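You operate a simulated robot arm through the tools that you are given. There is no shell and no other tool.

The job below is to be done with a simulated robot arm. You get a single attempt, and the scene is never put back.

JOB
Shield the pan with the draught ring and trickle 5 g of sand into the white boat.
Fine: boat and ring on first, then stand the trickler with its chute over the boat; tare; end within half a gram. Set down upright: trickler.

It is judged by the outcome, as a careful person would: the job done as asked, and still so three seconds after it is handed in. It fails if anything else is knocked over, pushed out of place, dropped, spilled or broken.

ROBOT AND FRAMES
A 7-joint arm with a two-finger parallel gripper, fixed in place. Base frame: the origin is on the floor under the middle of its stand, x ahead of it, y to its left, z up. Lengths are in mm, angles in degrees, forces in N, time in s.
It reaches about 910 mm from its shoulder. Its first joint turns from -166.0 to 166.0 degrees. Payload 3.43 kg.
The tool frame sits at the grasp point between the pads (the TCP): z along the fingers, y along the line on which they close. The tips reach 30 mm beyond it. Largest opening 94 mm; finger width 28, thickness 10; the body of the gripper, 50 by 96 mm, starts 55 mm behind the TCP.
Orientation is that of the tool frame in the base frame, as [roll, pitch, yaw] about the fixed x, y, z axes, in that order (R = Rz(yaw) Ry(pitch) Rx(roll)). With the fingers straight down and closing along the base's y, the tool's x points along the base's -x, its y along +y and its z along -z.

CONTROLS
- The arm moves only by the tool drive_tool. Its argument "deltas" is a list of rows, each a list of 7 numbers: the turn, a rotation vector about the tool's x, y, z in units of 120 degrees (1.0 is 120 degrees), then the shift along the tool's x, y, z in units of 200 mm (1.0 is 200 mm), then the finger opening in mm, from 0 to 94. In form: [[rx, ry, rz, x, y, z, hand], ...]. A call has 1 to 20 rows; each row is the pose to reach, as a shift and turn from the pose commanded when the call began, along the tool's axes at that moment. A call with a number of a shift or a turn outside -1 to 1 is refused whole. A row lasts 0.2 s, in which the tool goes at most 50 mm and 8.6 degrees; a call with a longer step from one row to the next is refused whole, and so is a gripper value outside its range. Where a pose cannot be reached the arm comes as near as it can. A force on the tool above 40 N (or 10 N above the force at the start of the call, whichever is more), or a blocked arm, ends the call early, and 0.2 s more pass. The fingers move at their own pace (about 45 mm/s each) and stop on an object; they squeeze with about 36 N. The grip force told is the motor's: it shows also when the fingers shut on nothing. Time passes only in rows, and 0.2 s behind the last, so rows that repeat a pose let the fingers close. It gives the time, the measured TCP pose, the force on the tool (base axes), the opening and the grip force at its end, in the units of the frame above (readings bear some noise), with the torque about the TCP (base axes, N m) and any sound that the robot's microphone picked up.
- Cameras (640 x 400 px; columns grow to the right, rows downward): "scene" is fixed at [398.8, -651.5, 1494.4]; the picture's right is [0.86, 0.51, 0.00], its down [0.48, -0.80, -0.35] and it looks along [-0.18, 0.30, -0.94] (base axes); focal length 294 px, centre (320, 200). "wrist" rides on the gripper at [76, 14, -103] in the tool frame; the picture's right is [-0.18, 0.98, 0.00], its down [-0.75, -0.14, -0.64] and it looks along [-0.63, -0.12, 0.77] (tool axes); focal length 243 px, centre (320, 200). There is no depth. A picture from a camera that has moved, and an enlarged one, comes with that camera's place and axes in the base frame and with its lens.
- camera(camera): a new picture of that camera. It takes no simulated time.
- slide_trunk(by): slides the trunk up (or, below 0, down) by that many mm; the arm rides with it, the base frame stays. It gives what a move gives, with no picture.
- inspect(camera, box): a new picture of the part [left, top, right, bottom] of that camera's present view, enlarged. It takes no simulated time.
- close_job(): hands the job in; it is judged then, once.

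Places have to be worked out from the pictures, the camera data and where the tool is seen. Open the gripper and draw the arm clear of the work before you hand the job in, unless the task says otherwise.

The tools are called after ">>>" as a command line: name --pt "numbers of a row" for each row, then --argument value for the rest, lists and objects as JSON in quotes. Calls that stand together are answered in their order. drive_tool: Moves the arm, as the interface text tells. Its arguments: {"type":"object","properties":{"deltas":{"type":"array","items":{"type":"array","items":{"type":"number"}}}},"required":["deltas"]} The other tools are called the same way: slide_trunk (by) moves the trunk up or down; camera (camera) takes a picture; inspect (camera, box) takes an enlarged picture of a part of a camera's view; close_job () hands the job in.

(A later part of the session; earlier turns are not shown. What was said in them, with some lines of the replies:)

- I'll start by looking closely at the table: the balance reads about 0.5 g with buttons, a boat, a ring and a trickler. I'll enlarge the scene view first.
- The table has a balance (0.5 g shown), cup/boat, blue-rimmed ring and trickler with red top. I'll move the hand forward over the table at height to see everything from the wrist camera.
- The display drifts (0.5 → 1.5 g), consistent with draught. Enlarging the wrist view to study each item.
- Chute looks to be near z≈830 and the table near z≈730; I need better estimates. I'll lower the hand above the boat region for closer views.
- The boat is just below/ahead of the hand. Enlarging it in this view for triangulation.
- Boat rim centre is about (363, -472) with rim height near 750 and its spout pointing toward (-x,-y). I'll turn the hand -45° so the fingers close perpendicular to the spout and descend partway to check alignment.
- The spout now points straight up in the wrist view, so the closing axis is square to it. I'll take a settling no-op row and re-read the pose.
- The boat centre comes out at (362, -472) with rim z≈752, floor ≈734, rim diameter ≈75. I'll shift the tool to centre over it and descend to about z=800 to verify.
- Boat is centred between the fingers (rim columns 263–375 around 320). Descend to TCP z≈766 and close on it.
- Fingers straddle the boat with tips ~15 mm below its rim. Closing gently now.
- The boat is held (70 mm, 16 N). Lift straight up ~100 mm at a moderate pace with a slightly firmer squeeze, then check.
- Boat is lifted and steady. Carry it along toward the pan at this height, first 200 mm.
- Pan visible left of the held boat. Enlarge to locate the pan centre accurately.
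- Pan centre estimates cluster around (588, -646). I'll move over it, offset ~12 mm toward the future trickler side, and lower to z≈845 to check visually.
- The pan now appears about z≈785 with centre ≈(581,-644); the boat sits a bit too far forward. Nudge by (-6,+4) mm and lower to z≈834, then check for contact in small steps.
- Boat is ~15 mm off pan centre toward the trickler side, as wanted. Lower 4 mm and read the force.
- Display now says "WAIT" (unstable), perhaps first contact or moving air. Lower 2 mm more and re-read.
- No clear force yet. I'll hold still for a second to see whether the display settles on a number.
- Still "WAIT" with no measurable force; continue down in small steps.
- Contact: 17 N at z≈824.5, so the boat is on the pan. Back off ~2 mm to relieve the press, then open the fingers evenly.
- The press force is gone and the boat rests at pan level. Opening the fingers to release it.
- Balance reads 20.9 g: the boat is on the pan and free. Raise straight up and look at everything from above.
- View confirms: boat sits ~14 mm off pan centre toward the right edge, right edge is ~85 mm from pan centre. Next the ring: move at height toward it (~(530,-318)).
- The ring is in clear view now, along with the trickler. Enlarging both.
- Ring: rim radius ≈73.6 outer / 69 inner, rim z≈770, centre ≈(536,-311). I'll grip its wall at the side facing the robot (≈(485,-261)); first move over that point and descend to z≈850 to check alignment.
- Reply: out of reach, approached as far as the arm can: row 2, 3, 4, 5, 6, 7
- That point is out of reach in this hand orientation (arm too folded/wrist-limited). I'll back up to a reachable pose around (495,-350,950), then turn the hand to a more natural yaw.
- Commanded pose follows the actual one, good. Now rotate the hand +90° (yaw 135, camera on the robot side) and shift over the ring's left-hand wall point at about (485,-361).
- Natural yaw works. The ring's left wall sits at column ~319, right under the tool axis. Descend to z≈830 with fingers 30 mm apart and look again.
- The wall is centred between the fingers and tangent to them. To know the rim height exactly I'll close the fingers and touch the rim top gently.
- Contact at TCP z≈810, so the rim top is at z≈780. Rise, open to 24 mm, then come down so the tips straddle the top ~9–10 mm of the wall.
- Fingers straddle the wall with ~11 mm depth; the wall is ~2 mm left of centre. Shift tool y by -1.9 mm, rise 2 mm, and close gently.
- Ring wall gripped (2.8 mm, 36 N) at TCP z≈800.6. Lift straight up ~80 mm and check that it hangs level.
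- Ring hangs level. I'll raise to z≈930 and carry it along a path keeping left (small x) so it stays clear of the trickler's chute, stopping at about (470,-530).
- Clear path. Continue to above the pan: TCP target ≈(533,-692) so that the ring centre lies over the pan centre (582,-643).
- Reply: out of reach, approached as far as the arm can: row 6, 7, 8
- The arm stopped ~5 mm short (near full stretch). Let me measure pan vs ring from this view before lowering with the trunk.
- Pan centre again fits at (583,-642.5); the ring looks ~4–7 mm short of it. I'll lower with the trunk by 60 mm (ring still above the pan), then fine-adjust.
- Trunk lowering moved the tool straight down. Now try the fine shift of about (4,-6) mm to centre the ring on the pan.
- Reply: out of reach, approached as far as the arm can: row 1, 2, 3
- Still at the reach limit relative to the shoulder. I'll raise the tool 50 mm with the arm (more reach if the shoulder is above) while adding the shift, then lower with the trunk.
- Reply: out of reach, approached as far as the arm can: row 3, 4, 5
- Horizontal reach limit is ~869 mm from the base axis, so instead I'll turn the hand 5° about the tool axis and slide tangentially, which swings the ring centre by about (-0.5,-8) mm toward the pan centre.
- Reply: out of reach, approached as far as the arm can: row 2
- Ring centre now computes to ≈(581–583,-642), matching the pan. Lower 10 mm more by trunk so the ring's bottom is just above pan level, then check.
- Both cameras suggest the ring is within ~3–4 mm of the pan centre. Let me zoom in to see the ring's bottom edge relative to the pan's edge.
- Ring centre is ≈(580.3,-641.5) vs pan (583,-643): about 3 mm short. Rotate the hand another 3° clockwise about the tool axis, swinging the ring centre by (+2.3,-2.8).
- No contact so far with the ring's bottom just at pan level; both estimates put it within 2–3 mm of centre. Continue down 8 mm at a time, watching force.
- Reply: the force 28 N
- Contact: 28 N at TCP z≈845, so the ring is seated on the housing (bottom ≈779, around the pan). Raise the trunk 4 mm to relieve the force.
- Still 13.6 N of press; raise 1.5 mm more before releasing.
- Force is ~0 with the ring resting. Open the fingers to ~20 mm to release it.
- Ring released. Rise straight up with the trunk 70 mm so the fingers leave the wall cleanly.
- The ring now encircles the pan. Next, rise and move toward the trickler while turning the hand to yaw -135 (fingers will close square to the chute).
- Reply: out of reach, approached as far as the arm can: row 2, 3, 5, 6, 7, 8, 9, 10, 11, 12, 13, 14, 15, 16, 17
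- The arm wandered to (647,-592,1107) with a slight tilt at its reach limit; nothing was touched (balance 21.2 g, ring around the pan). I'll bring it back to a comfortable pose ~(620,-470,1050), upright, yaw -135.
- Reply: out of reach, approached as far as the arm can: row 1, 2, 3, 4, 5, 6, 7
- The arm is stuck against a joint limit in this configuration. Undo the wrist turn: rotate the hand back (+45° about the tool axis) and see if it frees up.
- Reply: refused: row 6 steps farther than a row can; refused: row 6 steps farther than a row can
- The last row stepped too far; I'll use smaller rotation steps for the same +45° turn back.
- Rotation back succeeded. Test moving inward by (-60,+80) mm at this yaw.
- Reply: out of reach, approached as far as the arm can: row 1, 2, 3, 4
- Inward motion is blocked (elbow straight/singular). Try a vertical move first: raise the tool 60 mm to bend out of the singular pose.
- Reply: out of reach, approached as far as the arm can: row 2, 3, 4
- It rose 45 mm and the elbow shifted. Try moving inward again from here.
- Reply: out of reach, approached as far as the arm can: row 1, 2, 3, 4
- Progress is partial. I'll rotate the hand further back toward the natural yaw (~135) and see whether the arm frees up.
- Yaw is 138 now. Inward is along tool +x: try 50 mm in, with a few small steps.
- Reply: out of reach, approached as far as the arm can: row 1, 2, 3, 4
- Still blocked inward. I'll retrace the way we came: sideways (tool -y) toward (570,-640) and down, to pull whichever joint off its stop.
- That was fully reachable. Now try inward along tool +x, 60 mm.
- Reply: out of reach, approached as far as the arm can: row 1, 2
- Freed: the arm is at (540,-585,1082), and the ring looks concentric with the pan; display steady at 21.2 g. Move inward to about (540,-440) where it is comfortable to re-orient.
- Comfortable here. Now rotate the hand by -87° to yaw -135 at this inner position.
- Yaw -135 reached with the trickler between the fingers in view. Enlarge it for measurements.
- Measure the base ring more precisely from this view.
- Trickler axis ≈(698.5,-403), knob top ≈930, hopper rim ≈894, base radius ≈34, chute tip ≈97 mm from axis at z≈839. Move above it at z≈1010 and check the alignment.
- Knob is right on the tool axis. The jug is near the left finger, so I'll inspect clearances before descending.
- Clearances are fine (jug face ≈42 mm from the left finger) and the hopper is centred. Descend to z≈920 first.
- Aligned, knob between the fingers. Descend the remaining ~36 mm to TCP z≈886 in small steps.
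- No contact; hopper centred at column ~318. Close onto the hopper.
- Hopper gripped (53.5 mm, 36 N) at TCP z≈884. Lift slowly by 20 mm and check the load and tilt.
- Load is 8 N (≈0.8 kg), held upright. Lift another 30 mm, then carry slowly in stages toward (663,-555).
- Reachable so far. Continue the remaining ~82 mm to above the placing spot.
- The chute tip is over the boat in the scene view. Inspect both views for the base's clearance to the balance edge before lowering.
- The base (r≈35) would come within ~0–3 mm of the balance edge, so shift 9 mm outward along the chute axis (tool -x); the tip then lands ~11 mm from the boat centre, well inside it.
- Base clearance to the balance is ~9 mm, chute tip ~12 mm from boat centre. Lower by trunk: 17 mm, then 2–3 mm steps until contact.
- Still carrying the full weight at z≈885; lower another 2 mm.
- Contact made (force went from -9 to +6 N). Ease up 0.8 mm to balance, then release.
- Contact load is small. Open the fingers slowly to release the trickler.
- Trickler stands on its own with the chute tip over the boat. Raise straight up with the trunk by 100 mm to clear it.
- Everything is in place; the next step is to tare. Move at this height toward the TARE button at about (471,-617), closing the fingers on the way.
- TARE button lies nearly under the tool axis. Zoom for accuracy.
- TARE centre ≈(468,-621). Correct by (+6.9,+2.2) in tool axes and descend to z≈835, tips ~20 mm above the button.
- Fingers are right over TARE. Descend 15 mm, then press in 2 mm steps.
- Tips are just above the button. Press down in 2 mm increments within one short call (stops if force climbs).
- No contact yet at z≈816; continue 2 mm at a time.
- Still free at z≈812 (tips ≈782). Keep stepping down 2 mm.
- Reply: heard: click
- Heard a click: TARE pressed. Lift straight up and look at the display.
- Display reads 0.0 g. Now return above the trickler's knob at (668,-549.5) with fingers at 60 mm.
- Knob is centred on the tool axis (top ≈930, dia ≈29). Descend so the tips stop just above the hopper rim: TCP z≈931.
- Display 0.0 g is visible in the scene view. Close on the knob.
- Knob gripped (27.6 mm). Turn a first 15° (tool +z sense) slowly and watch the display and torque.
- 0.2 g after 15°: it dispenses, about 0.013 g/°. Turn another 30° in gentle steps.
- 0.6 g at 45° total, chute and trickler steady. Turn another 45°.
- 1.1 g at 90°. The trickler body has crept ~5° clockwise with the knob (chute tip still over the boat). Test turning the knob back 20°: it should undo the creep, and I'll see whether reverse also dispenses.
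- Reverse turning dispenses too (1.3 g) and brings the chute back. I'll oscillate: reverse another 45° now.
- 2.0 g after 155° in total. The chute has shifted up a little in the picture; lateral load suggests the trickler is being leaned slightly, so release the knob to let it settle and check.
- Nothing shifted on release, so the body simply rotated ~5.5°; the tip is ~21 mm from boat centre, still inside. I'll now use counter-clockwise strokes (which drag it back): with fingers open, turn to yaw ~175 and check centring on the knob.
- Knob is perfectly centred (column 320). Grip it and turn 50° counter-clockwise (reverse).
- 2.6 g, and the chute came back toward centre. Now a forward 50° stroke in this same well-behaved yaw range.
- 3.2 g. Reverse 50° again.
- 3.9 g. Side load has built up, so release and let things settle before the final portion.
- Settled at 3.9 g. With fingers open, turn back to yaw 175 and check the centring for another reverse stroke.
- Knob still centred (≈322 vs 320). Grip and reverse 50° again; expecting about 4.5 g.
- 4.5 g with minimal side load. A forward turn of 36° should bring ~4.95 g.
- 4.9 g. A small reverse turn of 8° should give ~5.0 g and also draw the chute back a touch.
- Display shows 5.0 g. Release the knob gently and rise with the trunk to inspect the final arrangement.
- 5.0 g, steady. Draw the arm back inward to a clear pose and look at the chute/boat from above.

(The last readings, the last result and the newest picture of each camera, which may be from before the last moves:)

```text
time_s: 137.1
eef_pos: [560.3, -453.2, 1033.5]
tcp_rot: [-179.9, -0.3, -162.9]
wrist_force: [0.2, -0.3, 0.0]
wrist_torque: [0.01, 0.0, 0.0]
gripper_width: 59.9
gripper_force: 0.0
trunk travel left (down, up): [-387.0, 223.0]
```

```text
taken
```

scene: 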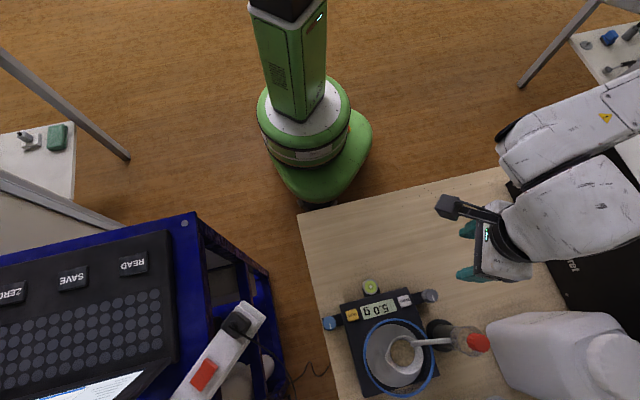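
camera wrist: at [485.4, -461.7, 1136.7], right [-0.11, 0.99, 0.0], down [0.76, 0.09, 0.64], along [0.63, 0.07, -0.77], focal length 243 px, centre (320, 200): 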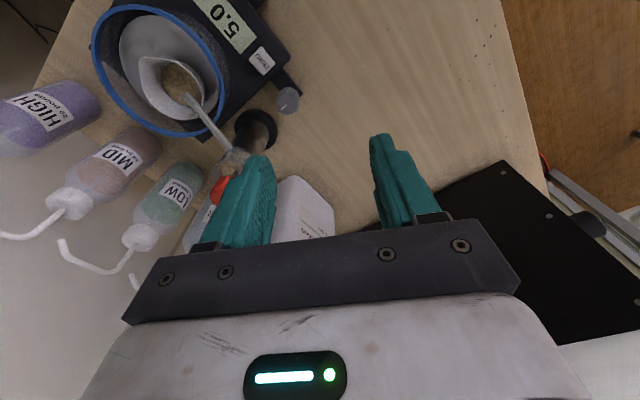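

>>> inspect --camera "wrist" --box '[90, 0, 310, 160]'

>>> inspect --camera "scene" --box '[340, 290, 500, 400]'

```text
2.50 times, centred on (200, 80) of wrist
camera zoom: at [485.4, -461.7, 1136.7], right [-0.11, 0.99, 0.0], down [0.76, 0.09, 0.64], along [0.63, 0.07, -0.77], focal length 606 px, centre (620, 500)
```

zoom: 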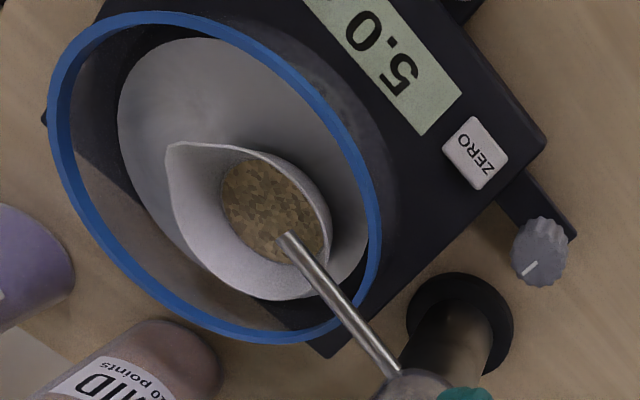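

```text
3.64 times, centred on (420, 345) of scene
camera zoom: at [398.8, -651.5, 1494.4], right [0.86, 0.51, 0.0], down [0.48, -0.8, -0.35], along [-0.18, 0.3, -0.94], focal length 1070 px, centre (-44, -327)
```

zoom: 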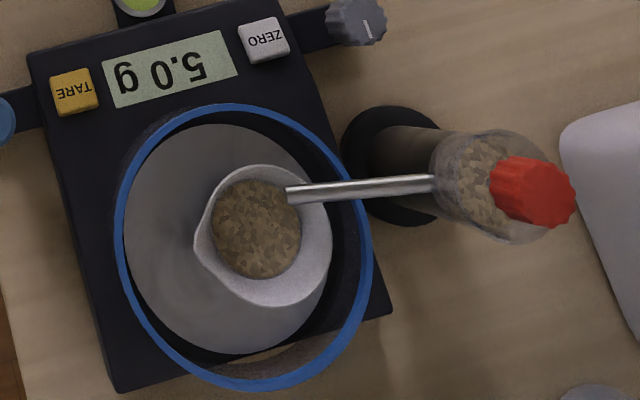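

Tip is ~25 mm from boat centre, inside the ~36 mm opening, with sand only in the boat; ring and boat in place and display at 5.0 g. Open the gripper and draw the arm further clear.

>>> drive_tool --pt "0 0 0 0.08 0.04 -0.05 70" --pt "0 0 0 0.18 0.1 -0.1 80" --pt "0 0 0 0.28 0.15 -0.15 90" --pt "0 0 0 0.38 0.2 -0.2 94" --pt "0 0 0 0.45 0.24 -0.2 94" --pt "0 0 0 0.45 0.24 -0.2 94" --pt "0 0 0 0.45 0.24 -0.2 94"

>>> camera --camera "scene"

>>> inspect --camera "scene" --box '[340, 290, 500, 400]'

```text
time_s: 138.7
eef_pos: [460.9, -431.2, 1074.3]
tcp_rot: [-179.9, -0.3, -162.9]
wrist_force: [0.5, 0.1, 0.2]
wrist_torque: [0.01, -0.01, -0.03]
gripper_width: 94.1
gripper_force: 0.0
trunk travel left (down, up): [-387.0, 223.0]
```

```text
taken
```

scene: 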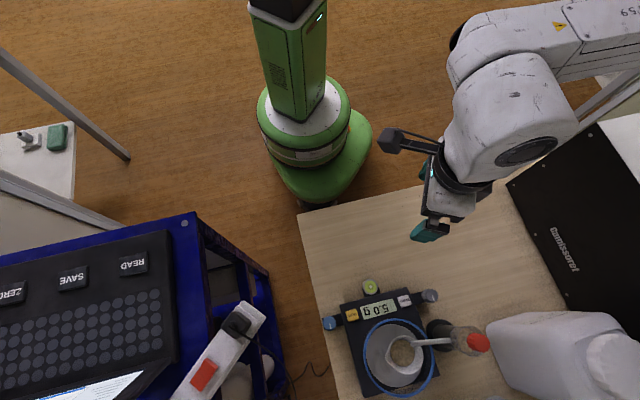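

```text
3.64 times, centred on (420, 345) of scene
camera zoom: at [398.8, -651.5, 1494.4], right [0.86, 0.51, 0.0], down [0.48, -0.8, -0.35], along [-0.18, 0.3, -0.94], focal length 1070 px, centre (-44, -327)
```

zoom: 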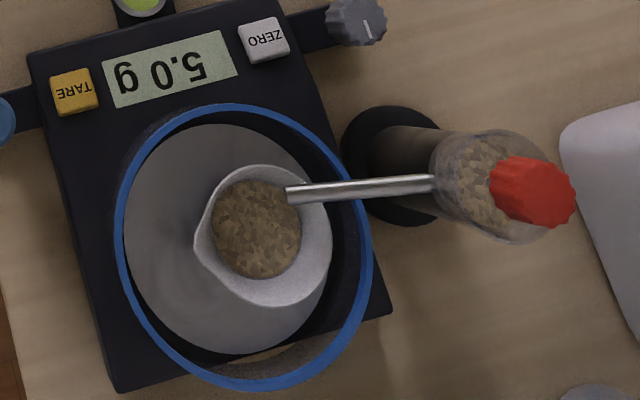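

The display holds at 5.0 g, the boat and ring are on, the trickler stands upright with its chute over the boat, and the arm is clear with the gripper open. Handing in.

>>> close_job

```text
The job is handed in.
```

The job is handed in, with the balance reading a steady 5.0 g of sand in the white boat.

- **Boat and ring:** both went on first. The boat sits on the pan and the draught ring rests on the balance housing around it. The reading did not change when the ring went on, so it does not touch the pan.
- **Trickler:** it stands upright beside the balance with its chute over the boat. Turning the knob made it creep a few degrees. The chute tip is now about 25 mm from the boat's centre, inside the roughly 36 mm opening, and I left it there.
- **Tare and trickling:** I tared once the trickler was in place (click heard, display at 0.0 g), then turned the knob until it read 5.0 g.
- **Surroundings:** I saw no sand outside the boat and nothing knocked over or moved. The gripper is open and the arm is drawn clear.
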